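You operate a simulated robot arm through the tools that you are given. There is no shell and no other tool. Be economical: measure what you need, move in short steps, check, and stop when the job is done.

You run a simulated robot arm. Do the job below in one go: nothing can be reset, and whatever is moved stays where it is left.

Task
Take the black bolt and leave it on top of the grey bracket.

Only the result counts: the job must be done as asked and must still hold three seconds after the hand-in. Knocking over, shifting, dropping, spilling or breaking anything else fails it.

Robot
A 7-joint arm with a two-finger parallel gripper, fixed in place. Base frame: the origin is at the foot of the arm, x ahead of it, y to its left, z up; the work surface is at about z = 0.84. Units: m, rad, N and s.
With the tool pointing down near the work surface it reaches from about 0.24 to 0.68 m from the base axis. Its first joint turns from -1.152 to 1.152 rad. Payload 2.4 kg.
Tool frame: the origin (TCP) lies between the finger pads and is the grasp point; the fingertips stand 0.03 m ahead of it; z points along the fingers, y is the line along which they close. Largest opening 0.094 m; finger width 0.028, thickness 0.01; the body of the gripper, 0.05 by 0.096 m, starts 0.055 m behind the TCP.
Orientation is told as [roll, pitch, yaw] about the base's x, y, z axes, in that order, counted from this pose: with the fingers straight down and closing along the base's y, the tool's x points along the base's -x, its y along +y and its z along -z.

Tools
- The arm moves only by the tool move_arm. Its argument "commands" is a list of rows, each a list of 3 entries, a list of its own where there are three numbers: the shift along the base's x, y, z in cm, then the turn, a rotation vector about the base's x, y, z in rad, then the opening, from 0 (shut) to 1 (fully open). In form: [[[dx, dy, dz], [rx, ry, rz], jaw], ...]. A call has 1 to 12 rows; each row shifts and turns the commanded pose from where the row before left it. Rows are played at 5 a second. More than 0.05 m and 0.15 rad between two rows, or a gripper value outside its range, and nothing of the call is played. Where a pose cannot be reached the arm comes as near as it can. A force on the tool above 40 N (or 10 N above the force at the start of the call, whichever is more), or a blocked arm, ends the call early, and 0.2 s more pass. Each finger travels about 0.153 m/s and halts on what it meets, pressing with about 36 N; the grip force reading is that of the motor and also rises with nothing between the fingers. The clock runs only during rows and for 0.2 s after the last one: add rows that do not move to give the fingers time. It gives the time, the measured TCP pose, the force on the tool (base axes), the opening and the grip force at its end, in the units of the frame above (readings bear some noise).
- Cameras (640 x 400 px; columns grow to the right, rows downward): "scene" is fixed at [0.035, 0.4702, 1.4448]; the picture's right is [-0.79, -0.61, 0.00], its down [-0.34, 0.43, -0.84] and it looks along [0.51, -0.66, -0.55] (base axes); focal length 347 px, centre (320, 200). "wrist" rides on the gripper at [-0.037, 0, -0.058] in the tool frame; the picture's right is [0.00, -1.00, 0.00], its down [0.97, 0.00, -0.24] and it looks along [0.24, 0.00, 0.97] (tool axes); focal length 218 px, centre (320, 200).
- capture(camera): a new picture of that camera. The clock stands still meanwhile.
- probe_pixels(camera, pixels): there is no depth. For up to 12 entries [column, row, z] of the newest picture of that camera ("zoom" is the newest enlarged one), the place [x, y] in the base frame at which the ray of that pixel passes the height z, good to about 0.002 m. The clock stands still meanwhile.
- inspect(camera, box): a new picture of the part [left, top, right, bottom] of that camera's present view, enlarged. The clock stands still meanwhile.
- job_done(): hands the job in; it is judged then, once.

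Work in short steps. Measure before you move; look again where a grasp or a placing could have gone wrong, and mend it. You have 60 turns and 20 pictures in all, those below and enlarged ones among them. Open the gripper and draw the arm clear of the work before you hand the job in, unless the task says otherwise; then end with one line.

The tools are called after "Emit:" as name(argument=value, ...) on one line, values as JSON. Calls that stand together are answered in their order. move_arm: Moves the arm, as the interface text tells. Its arguments: {"type":"object","properties":{"commands":{"type":"array","items":{"type":"array"}}},"required":["commands"]} The other tools are called the same way: capture (camera) takes a picture; probe_pixels (camera, pixels) gives the place at which the rays of pixels pass given heights; inspect (camera, box) takes an enlarged picture of a part of a camera's view; job_done () hands the job in.

At the start:

```text
time: 0.0
tcp_pos: [0.4497, -0.1339, 1.1056]
tool_rot: [0.001, 0.001, -0.001]
contact_force: [-0.3, -0.4, 0.4]
opening: 0.0942
grip_force: 0.0
```

scene: 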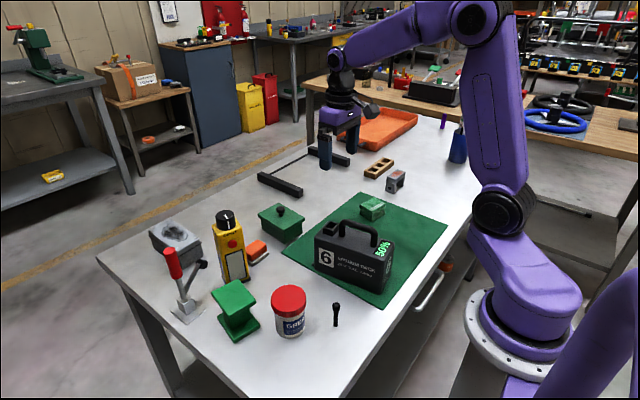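
wrist: 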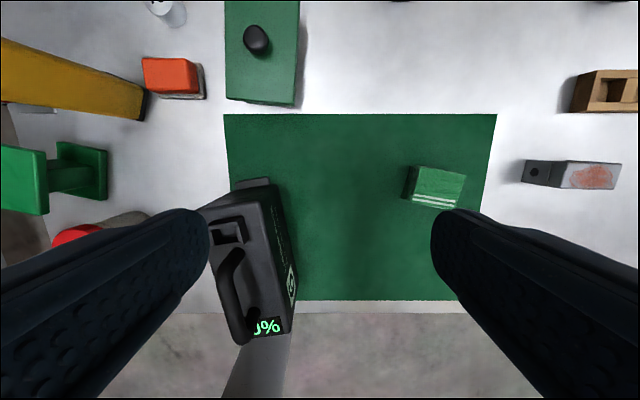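

The black bolt seems to be at scene (336,313) and the grey bracket at around (395,181). I'll enlarge both.

Emit:
inspect(camera="scene", box=[296, 280, 376, 330])

Emit:
inspect(camera="scene", box=[345, 145, 441, 205])

```text
8.00 times, centred on (336, 305) of scene
```

zoom: 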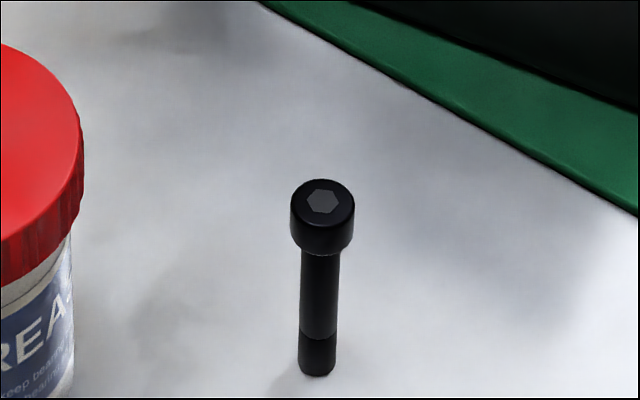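

```text
6.67 times, centred on (393, 175) of scene
```

zoom: 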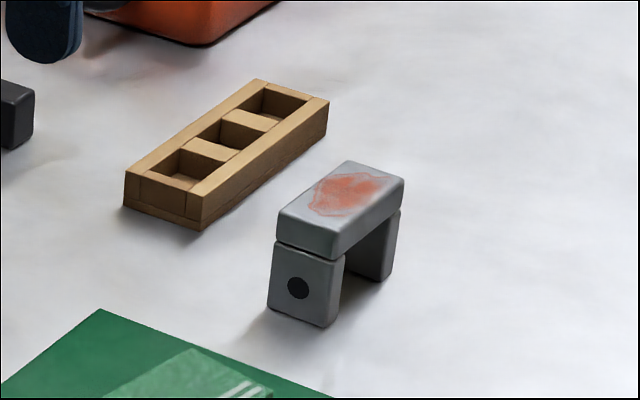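

The bolt stands upright with its head up, and the bracket is a small bridge. I'll locate both and check the other grey object near (175,240).

Emit:
probe_pixels(camera="zoom", pixels=[[270, 308, 0.84], [330, 326, 0.84], [388, 281, 0.84], [278, 214, 0.88], [334, 232, 0.88], [403, 180, 0.88], [348, 162, 0.88], [278, 214, 0.89], [334, 232, 0.89], [403, 180, 0.89], [348, 162, 0.89], [340, 258, 0.88]])

Emit:
probe_pixels(camera="scene", pixels=[[335.6, 326, 0.84], [336.4, 305.4, 0.88], [336.4, 305.4, 0.89], [336.4, 305.4, 0.9], [336.4, 305.4, 0.91], [275, 337, 0.84], [288, 290, 0.92]])

Emit:
inspect(camera="scene", box=[130, 190, 322, 310])

```text
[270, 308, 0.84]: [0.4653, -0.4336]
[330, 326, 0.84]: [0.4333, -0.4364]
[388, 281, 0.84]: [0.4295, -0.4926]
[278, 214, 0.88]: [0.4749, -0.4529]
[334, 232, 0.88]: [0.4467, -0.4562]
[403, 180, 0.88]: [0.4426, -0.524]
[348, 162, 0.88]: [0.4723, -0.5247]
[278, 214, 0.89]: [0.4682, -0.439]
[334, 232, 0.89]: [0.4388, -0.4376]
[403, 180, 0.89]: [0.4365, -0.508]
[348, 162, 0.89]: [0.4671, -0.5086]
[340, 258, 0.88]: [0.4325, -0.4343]
```

```text
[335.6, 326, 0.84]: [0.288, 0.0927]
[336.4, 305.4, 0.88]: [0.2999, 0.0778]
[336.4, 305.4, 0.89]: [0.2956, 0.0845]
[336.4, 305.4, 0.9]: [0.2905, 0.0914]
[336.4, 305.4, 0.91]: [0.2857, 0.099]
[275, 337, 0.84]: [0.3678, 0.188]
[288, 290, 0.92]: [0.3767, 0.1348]
```

```text
3.33 times, centred on (226, 250) of scene
```

zoom: 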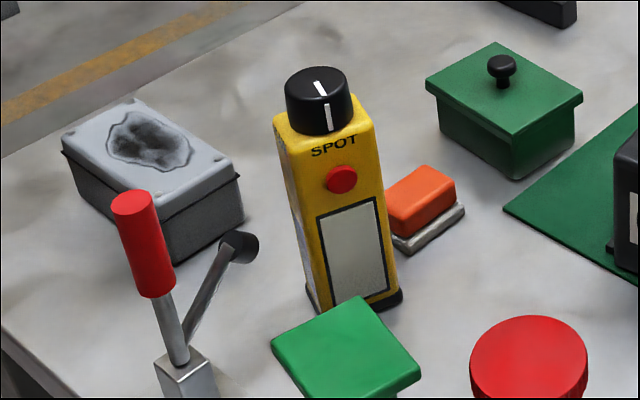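

The grey object there is a junction box, so the bridge is the bracket: top about z 0.891, centre about (0.452, -0.473). The bolt is at about (0.289, 0.092) with its top at about z 0.90. I'll check the case's clearance from the bolt before moving.

Emit:
probe_pixels(camera="scene", pixels=[[316, 268, 0.845], [379, 293, 0.845], [393, 262, 0.93], [315, 236, 0.93], [380, 258, 0.93], [360, 225, 0.97], [380, 258, 0.92], [380, 258, 0.94]])

Emit:
move_arm(commands=[[[-4, 4, 0], [0, 0, 0], 1], [[-4, 4.5, 0], [0, 0, 0], 1], [[-3, 4.5, 0], [0, 0, 0], 1], [[-3, 4.5, 0], [0, 0, 0], 1], [[-2, 4.5, 0], [0, 0, 0], 1], [[0, 0, 0], [0, 0, 0], 1], [[0, 0, 0], [0, 0, 0], 1]])

```text
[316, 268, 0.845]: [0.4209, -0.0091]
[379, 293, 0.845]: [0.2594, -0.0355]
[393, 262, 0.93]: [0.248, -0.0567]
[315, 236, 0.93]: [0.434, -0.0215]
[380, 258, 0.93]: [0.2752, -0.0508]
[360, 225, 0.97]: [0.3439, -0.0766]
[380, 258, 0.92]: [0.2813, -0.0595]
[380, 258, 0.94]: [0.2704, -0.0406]
```

```text
refused: row 1 steps farther than a row can; nothing moved
```

The case face is at y ≈ -0.03 and the open finger reaches y ≈ 0.035, which is clear. I'll resend with shorter rows.

Emit:
move_arm(commands=[[[-3, 3.8, 0], [0, 0, 0], 1], [[-3, 3.8, 0], [0, 0, 0], 1], [[-3, 3.8, 0], [0, 0, 0], 1], [[-3, 3.8, 0], [0, 0, 0], 1], [[-3, 3.8, 0], [0, 0, 0], 1], [[-1.1, 3.6, 0], [0, 0, 0], 1], [[0, 0, 0], [0, 0, 0], 1], [[0, 0, 0], [0, 0, 0], 1]])

Emit:
capture(camera="wrist")

```text
time: 1.8
tcp_pos: [0.2884, 0.0926, 1.1057]
tool_rot: [0.0, 0.001, 0.0]
contact_force: [0.1, -1.2, -0.1]
opening: 0.0938
grip_force: 0.1
```

```text
14 pictures are left
```

wrist: 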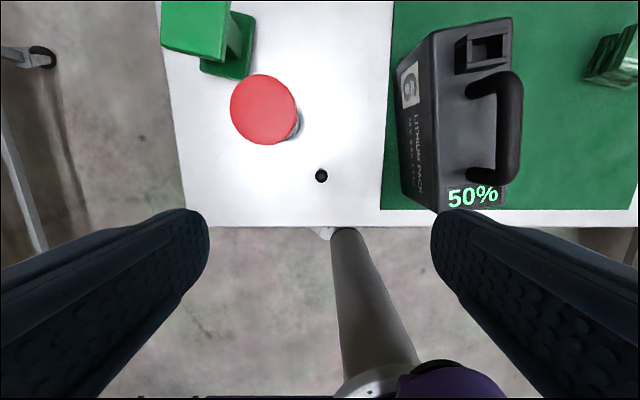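

The bolt head appears at wrist (321,176), and the red lid at (264,108) with its lower edge at (270,145). I'll probe them to refine the position.

Emit:
probe_pixels(camera="wrist", pixels=[[321, 176, 0.9], [321, 176, 0.895], [321, 176, 0.84], [270, 145, 0.93], [298, 110, 0.93], [321, 182, 0.84]])

Emit:
inspect(camera="wrist", box=[297, 161, 345, 191])

```text
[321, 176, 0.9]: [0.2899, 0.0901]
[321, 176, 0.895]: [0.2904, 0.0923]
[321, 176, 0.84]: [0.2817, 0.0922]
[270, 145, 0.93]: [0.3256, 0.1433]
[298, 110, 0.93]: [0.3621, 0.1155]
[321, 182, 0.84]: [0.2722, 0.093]
```

```text
13.33 times, centred on (321, 176) of wrist
```

zoom: 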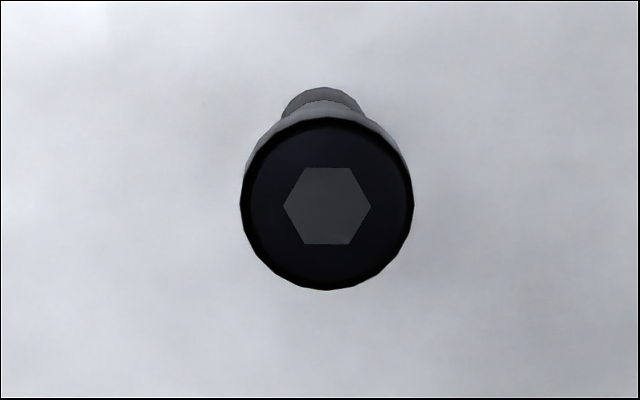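

The head centre is at about (0.289, 0.092). I'll part-close the fingers to clear the can and descend to TCP z ≈ 0.889, so they grip the head.

Emit:
move_arm(commands=[[[0.1, -0.05, -4.5], [0, 0, 0], 0.6], [[0, 0, -4.5], [0, 0, 0], 0.6], [[0, 0, -4.5], [0, 0, 0], 0.6], [[0, 0, -3], [0, 0, 0], 0.6], [[0, 0, -1], [0, 0, 0], 0.6], [[0, 0, 0], [0, 0, 0], 0.6], [[0, 0, 0], [0, 0, 0], 0.6]])

Emit:
capture(camera="wrist")

```text
time: 3.4
tcp_pos: [0.2903, 0.0905, 0.9299]
tool_rot: [0.001, 0.0, 0.001]
contact_force: [0.0, 0.3, 0.4]
opening: 0.0564
grip_force: 0.0
```

```text
12 pictures are left
```

wrist: 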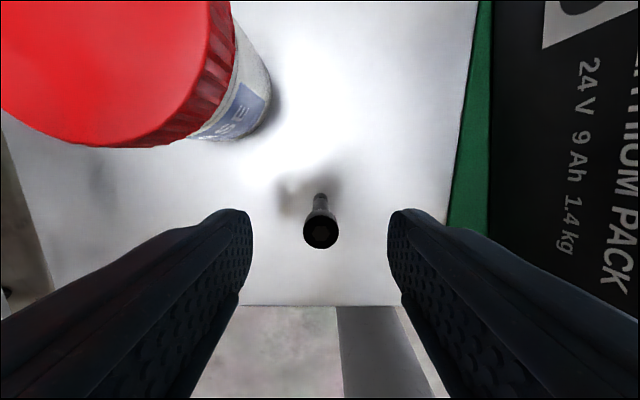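

The bolt head (321,232) is centred between the fingertips (251 and 388). I'll descend 4.1 cm and close.

Emit:
move_arm(commands=[[[0, 0, -2.5], [0, 0, 0], 0.6], [[0, 0, -1.6], [0, 0, 0], 0.6], [[0, 0, 0], [0, 0, 0], 0.6], [[0, 0, 0], [0, 0, 0], 0.4], [[0, 0, 0], [0, 0, 0], 0.25], [[0, 0, 0], [0, 0, 0], 0.15], [[0, 0, 0], [0, 0, 0], 0.0], [[0, 0, 0], [0, 0, 0], 0.0], [[0, 0, 0], [0, 0, 0], 0.0]])

Emit:
inspect(camera="scene", box=[280, 250, 408, 330])

```text
time: 5.4
tcp_pos: [0.2892, 0.0904, 0.8893]
tool_rot: [0.0, -0.001, -0.001]
contact_force: [0.9, 0.7, -0.3]
opening: 0.0145
grip_force: 36.2
```

```text
5.00 times, centred on (344, 290) of scene
```

zoom: 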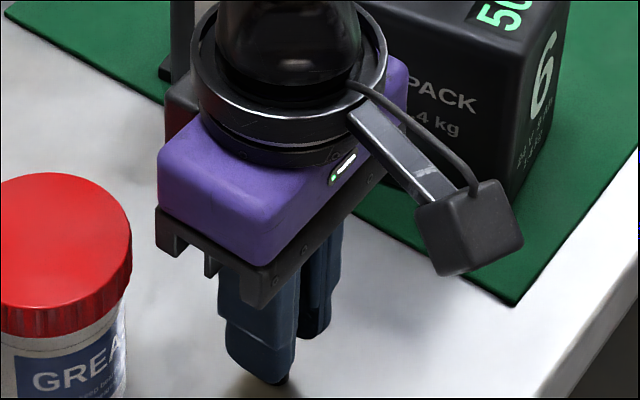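

The opening of 0.0145 m at 36 N means the bolt head is held. I'll lift 23 cm straight up and check.

Emit:
move_arm(commands=[[[0, 0, 1], [0, 0, 0], 0], [[0, 0, 3], [0, 0, 0], 0], [[0, 0, 4], [0, 0, 0], 0], [[0, 0, 4], [0, 0, 0], 0], [[0, 0, 4], [0, 0, 0], 0], [[0, 0, 4], [0, 0, 0], 0], [[0, 0, 3], [0, 0, 0], 0], [[0, 0, 0], [0, 0, 0], 0]])

Emit:
capture(camera="scene")

```text
time: 7.2
tcp_pos: [0.2897, 0.0902, 1.1213]
tool_rot: [-0.001, -0.001, 0.002]
contact_force: [-0.2, 0.2, -0.7]
opening: 0.0147
grip_force: 35.9
```

```text
10 pictures are left
```

scene: 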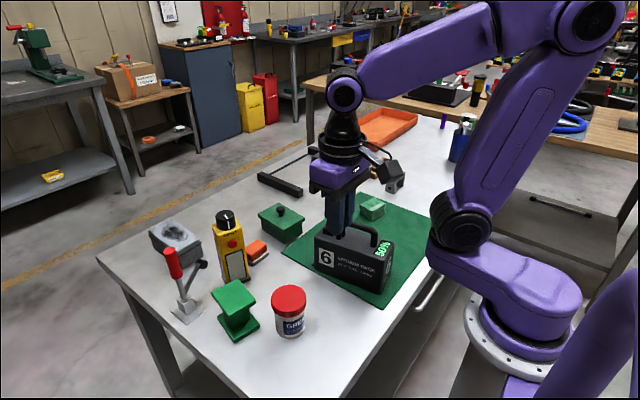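

The bolt is off the table. I'll travel at this height towards the bracket, in two halves.

Emit:
move_arm(commands=[[[1.16, -4.0, 0], [0, 0, 0], 0], [[1.16, -4.0, 0], [0, 0, 0], 0], [[1.16, -4.0, 0], [0, 0, 0], 0], [[1.16, -4.0, 0], [0, 0, 0], 0], [[1.16, -4.0, 0], [0, 0, 0], 0], [[1.16, -4.0, 0], [0, 0, 0], 0], [[1.16, -4.0, 0], [0, 0, 0], 0], [[0, 0, 0], [0, 0, 0], 0]])

Emit:
move_arm(commands=[[[1.16, -4.0, 0], [0, 0, 0], 0], [[1.16, -4.0, 0], [0, 0, 0], 0], [[1.16, -4.0, 0], [0, 0, 0], 0], [[1.16, -4.0, 0], [0, 0, 0], 0], [[1.16, -4.0, 0], [0, 0, 0], 0], [[1.16, -4.0, 0], [0, 0, 0], 0], [[1.16, -4.0, 0], [0, 0, 0], 0], [[0, 0, 0], [0, 0, 0], 0], [[0, 0, 0], [0, 0, 0], 0]])

Emit:
capture(camera="wrist")

```text
time: 9.0
tcp_pos: [0.3699, -0.19, 1.1201]
tool_rot: [0.0, 0.001, 0.0]
contact_force: [1.0, -0.2, -0.4]
opening: 0.0145
grip_force: 36.3
```

```text
time: 11.0
tcp_pos: [0.4538, -0.4682, 1.1204]
tool_rot: [0.001, 0.001, 0.001]
contact_force: [0.0, 0.4, 0.2]
opening: 0.0146
grip_force: 36.4
```

```text
9 pictures are left
```

wrist: 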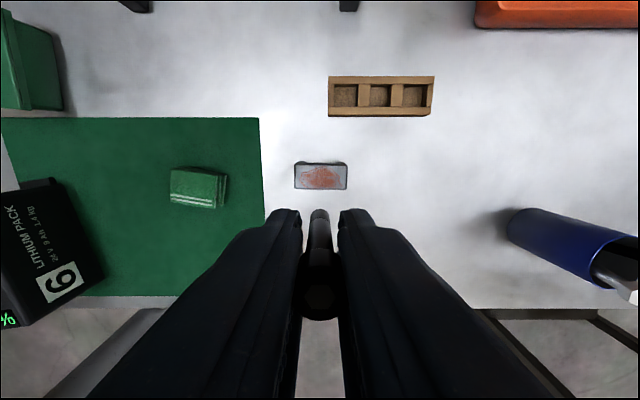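

The bracket top spans about (295,164)–(347,189), and the bolt hangs straight between the fingers (tip at (319,213)). I'll probe the top corners for the exact centre and zoom in to check tilt.

Emit:
probe_pixels(camera="wrist", pixels=[[295, 165, 0.891], [346, 165, 0.891], [347, 189, 0.891], [295, 189, 0.891]])

Emit:
inspect(camera="wrist", box=[240, 140, 400, 240])

```text
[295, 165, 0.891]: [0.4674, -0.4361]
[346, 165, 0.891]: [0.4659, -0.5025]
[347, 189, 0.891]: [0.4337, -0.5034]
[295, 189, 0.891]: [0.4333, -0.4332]
```

```text
4.00 times, centred on (320, 190) of wrist
```

zoom: 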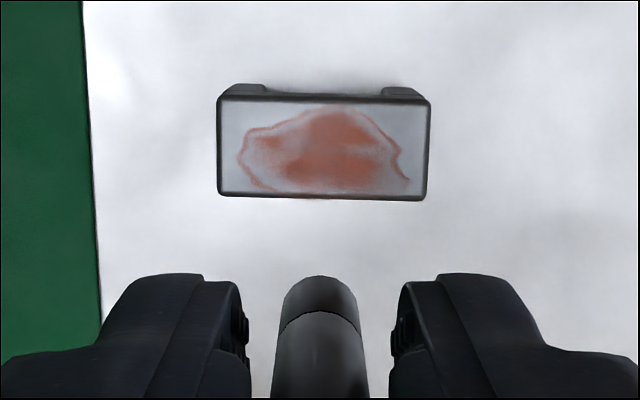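

The bracket centre is (0.450, -0.469), and contact is expected at TCP z ≈ 0.940. I'll shift slightly and descend to about 0.950.

Emit:
move_arm(commands=[[[-0.3, -0.1, -4], [0, 0, 0], 0], [[0, 0, -4], [0, 0, 0], 0], [[0, 0, -4], [0, 0, 0], 0], [[0, 0, -3], [0, 0, 0], 0], [[0, 0, -2], [0, 0, 0], 0], [[0, 0, 0], [0, 0, 0], 0], [[0, 0, 0], [0, 0, 0], 0]])

Emit:
inspect(camera="scene", box=[345, 145, 441, 205])

Emit:
inspect(camera="wrist", box=[200, 130, 440, 280])

```text
time: 12.6
tcp_pos: [0.449, -0.4696, 0.9499]
tool_rot: [0.0, 0.0, -0.001]
contact_force: [0.1, 0.1, -0.7]
opening: 0.0143
grip_force: 36.3
```

```text
6.67 times, centred on (393, 175) of scene
```

zoom: 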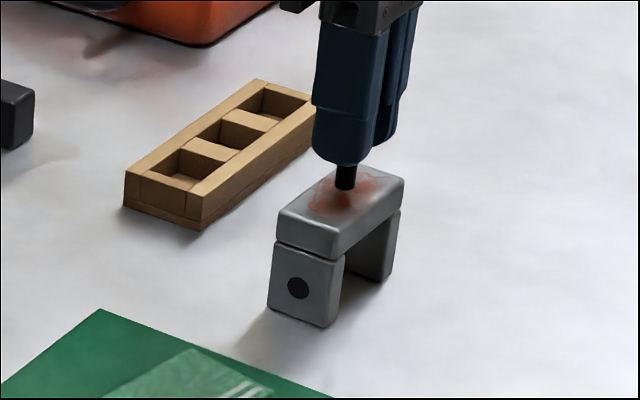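

```text
2.67 times, centred on (320, 205) of wrist
```

zoom: 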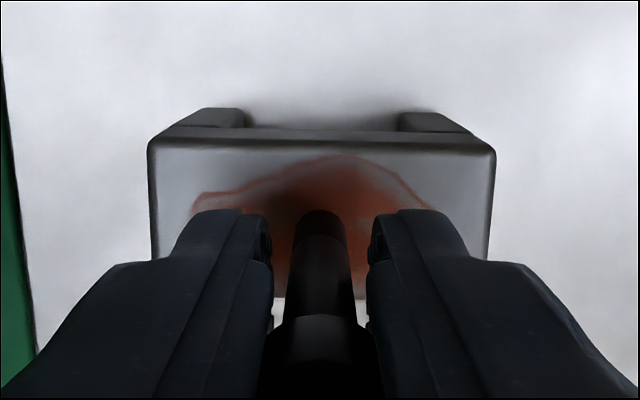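

The bolt tip is above the middle of the bracket (zoom (345,187)) and nearly touching. I'll lower in fine steps, watching the force.

Emit:
move_arm(commands=[[[0, 0, -0.2], [0, 0, 0], 0], [[0, 0, -0.2], [0, 0, 0], 0], [[0, 0, -0.2], [0, 0, 0], 0], [[0, 0, 0], [0, 0, 0], 0], [[0, 0, 0], [0, 0, 0], 0]])

Emit:
move_arm(commands=[[[0, 0, -0.1], [0, 0, 0], 0], [[0, 0, -0.1], [0, 0, 0], 0], [[0, 0, 0], [0, 0, 0], 0]])

```text
time: 13.8
tcp_pos: [0.4482, -0.472, 0.9455]
tool_rot: [-0.005, -0.001, 0.0]
contact_force: [-2.1, 0.7, 14.1]
opening: 0.0144
grip_force: 36.0
```

```text
time: 14.6
tcp_pos: [0.4499, -0.4713, 0.9438]
tool_rot: [-0.004, -0.004, 0.0]
contact_force: [-2.5, 0.8, 31.0]
opening: 0.0145
grip_force: 36.2
```

Contact came at about z 0.9455 and I pressed to 31 N. I'll back off 3.5 mm to nearly no load and look.

Emit:
move_arm(commands=[[[0, 0, 0.2], [0, 0, 0], 0], [[0, 0, 0.1], [0, 0, 0], 0], [[0, 0, 0.05], [0, 0, 0], 0], [[0, 0, 0], [0, 0, 0], 0], [[0, 0, 0], [0, 0, 0], 0]])

Emit:
inspect(camera="scene", box=[369, 155, 433, 195])

```text
time: 15.8
tcp_pos: [0.4484, -0.4695, 0.9437]
tool_rot: [0.002, 0.002, 0.001]
contact_force: [2.1, -0.5, 5.2]
opening: 0.0144
grip_force: 36.1
```

```text
10.00 times, centred on (401, 175) of scene
```

zoom: 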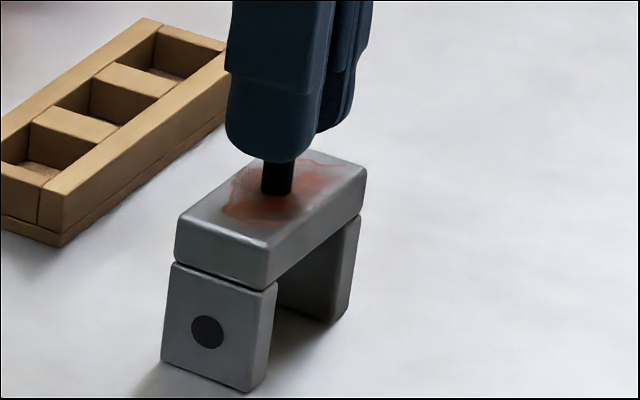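

The bolt rests upright near the bracket's centre under a light 5 N load. I'll open slowly and symmetrically, without moving.

Emit:
move_arm(commands=[[[0, 0, 0], [0, 0, 0], 0.15], [[0, 0, 0], [0, 0, 0], 0.18], [[0, 0, 0], [0, 0, 0], 0.22], [[0, 0, 0], [0, 0, 0], 0.28], [[0, 0, 0], [0, 0, 0], 0.36], [[0, 0, 0], [0, 0, 0], 0.45], [[0, 0, 0], [0, 0, 0], 0.55], [[0, 0, 0], [0, 0, 0], 0.55]])

Emit:
inspect(camera="wrist", box=[200, 130, 440, 280])

```text
time: 17.6
tcp_pos: [0.4484, -0.4698, 0.945]
tool_rot: [0.0, -0.001, 0.0]
contact_force: [-0.8, 0.5, 0.0]
opening: 0.0517
grip_force: 0.0
```

```text
2.67 times, centred on (320, 205) of wrist
```

zoom: 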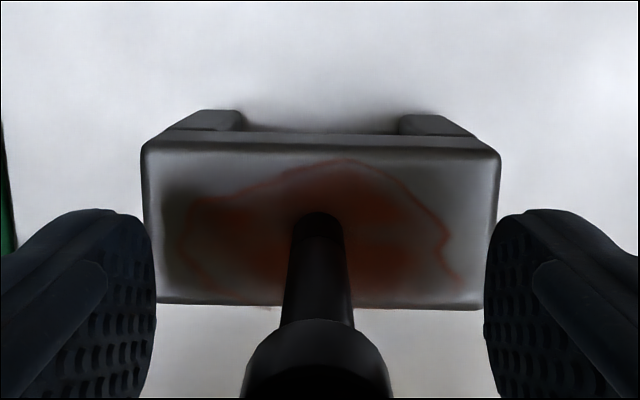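

The bolt stands free between the open fingers. I'll rise straight up and clear.

Emit:
move_arm(commands=[[[0, 0, 1], [0, 0, 0], 0.6], [[0, 0, 2], [0, 0, 0], 0.6], [[0, 0, 3], [0, 0, 0], 0.6], [[0, 0, 4], [0, 0, 0], 0.6], [[0, 0, 4], [0, 0, 0], 0.6], [[0, 0, 4], [0, 0, 0], 0.6], [[0, 4, 0], [0, 0, 0], 0.6], [[0, 4.5, 0], [0, 0, 0], 0.6], [[0, 4.5, 0], [0, 0, 0], 0.6], [[0, 4.5, 0], [0, 0, 0], 0.6], [[0, 0, 0], [0, 0, 0], 0.6]])

Emit:
inspect(camera="scene", box=[329, 130, 457, 210])

Emit:
capture(camera="wrist")

```text
time: 20.0
tcp_pos: [0.4481, -0.2932, 1.1257]
tool_rot: [0.0, -0.001, 0.001]
contact_force: [-0.2, -0.2, 0.6]
opening: 0.0566
grip_force: 0.0
```

```text
5.00 times, centred on (393, 170) of scene
```

zoom: 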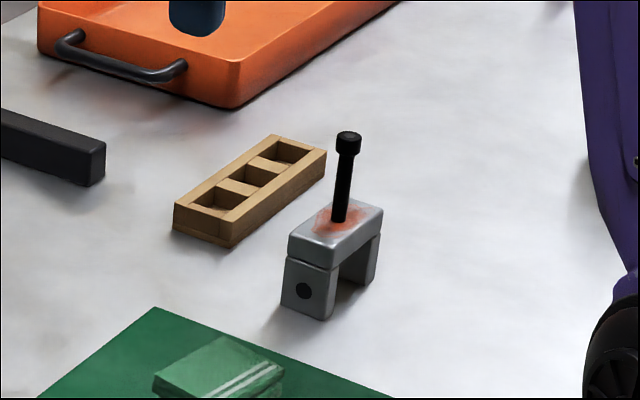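

```text
2 pictures are left
```

wrist: 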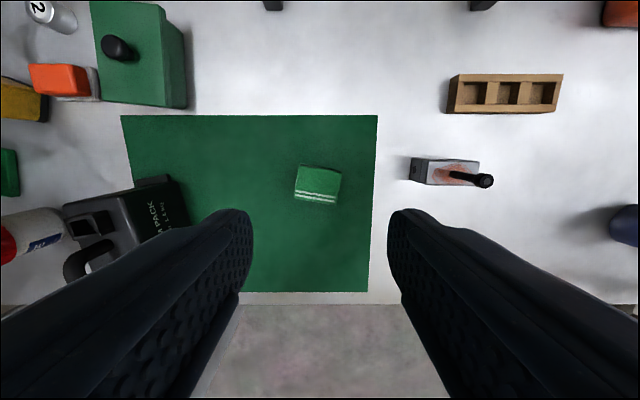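

The bolt stands steady on the bracket, about 2.5 s after I let go. The bracket hasn't moved and the arm is clear, so I'm handing in.

Emit:
job_done()

```text
The job is handed in.
```

The black bolt is standing upright on top of the grey bracket, and I saw nothing else disturbed in the pictures; the job is handed in with the gripper open and the arm clear.
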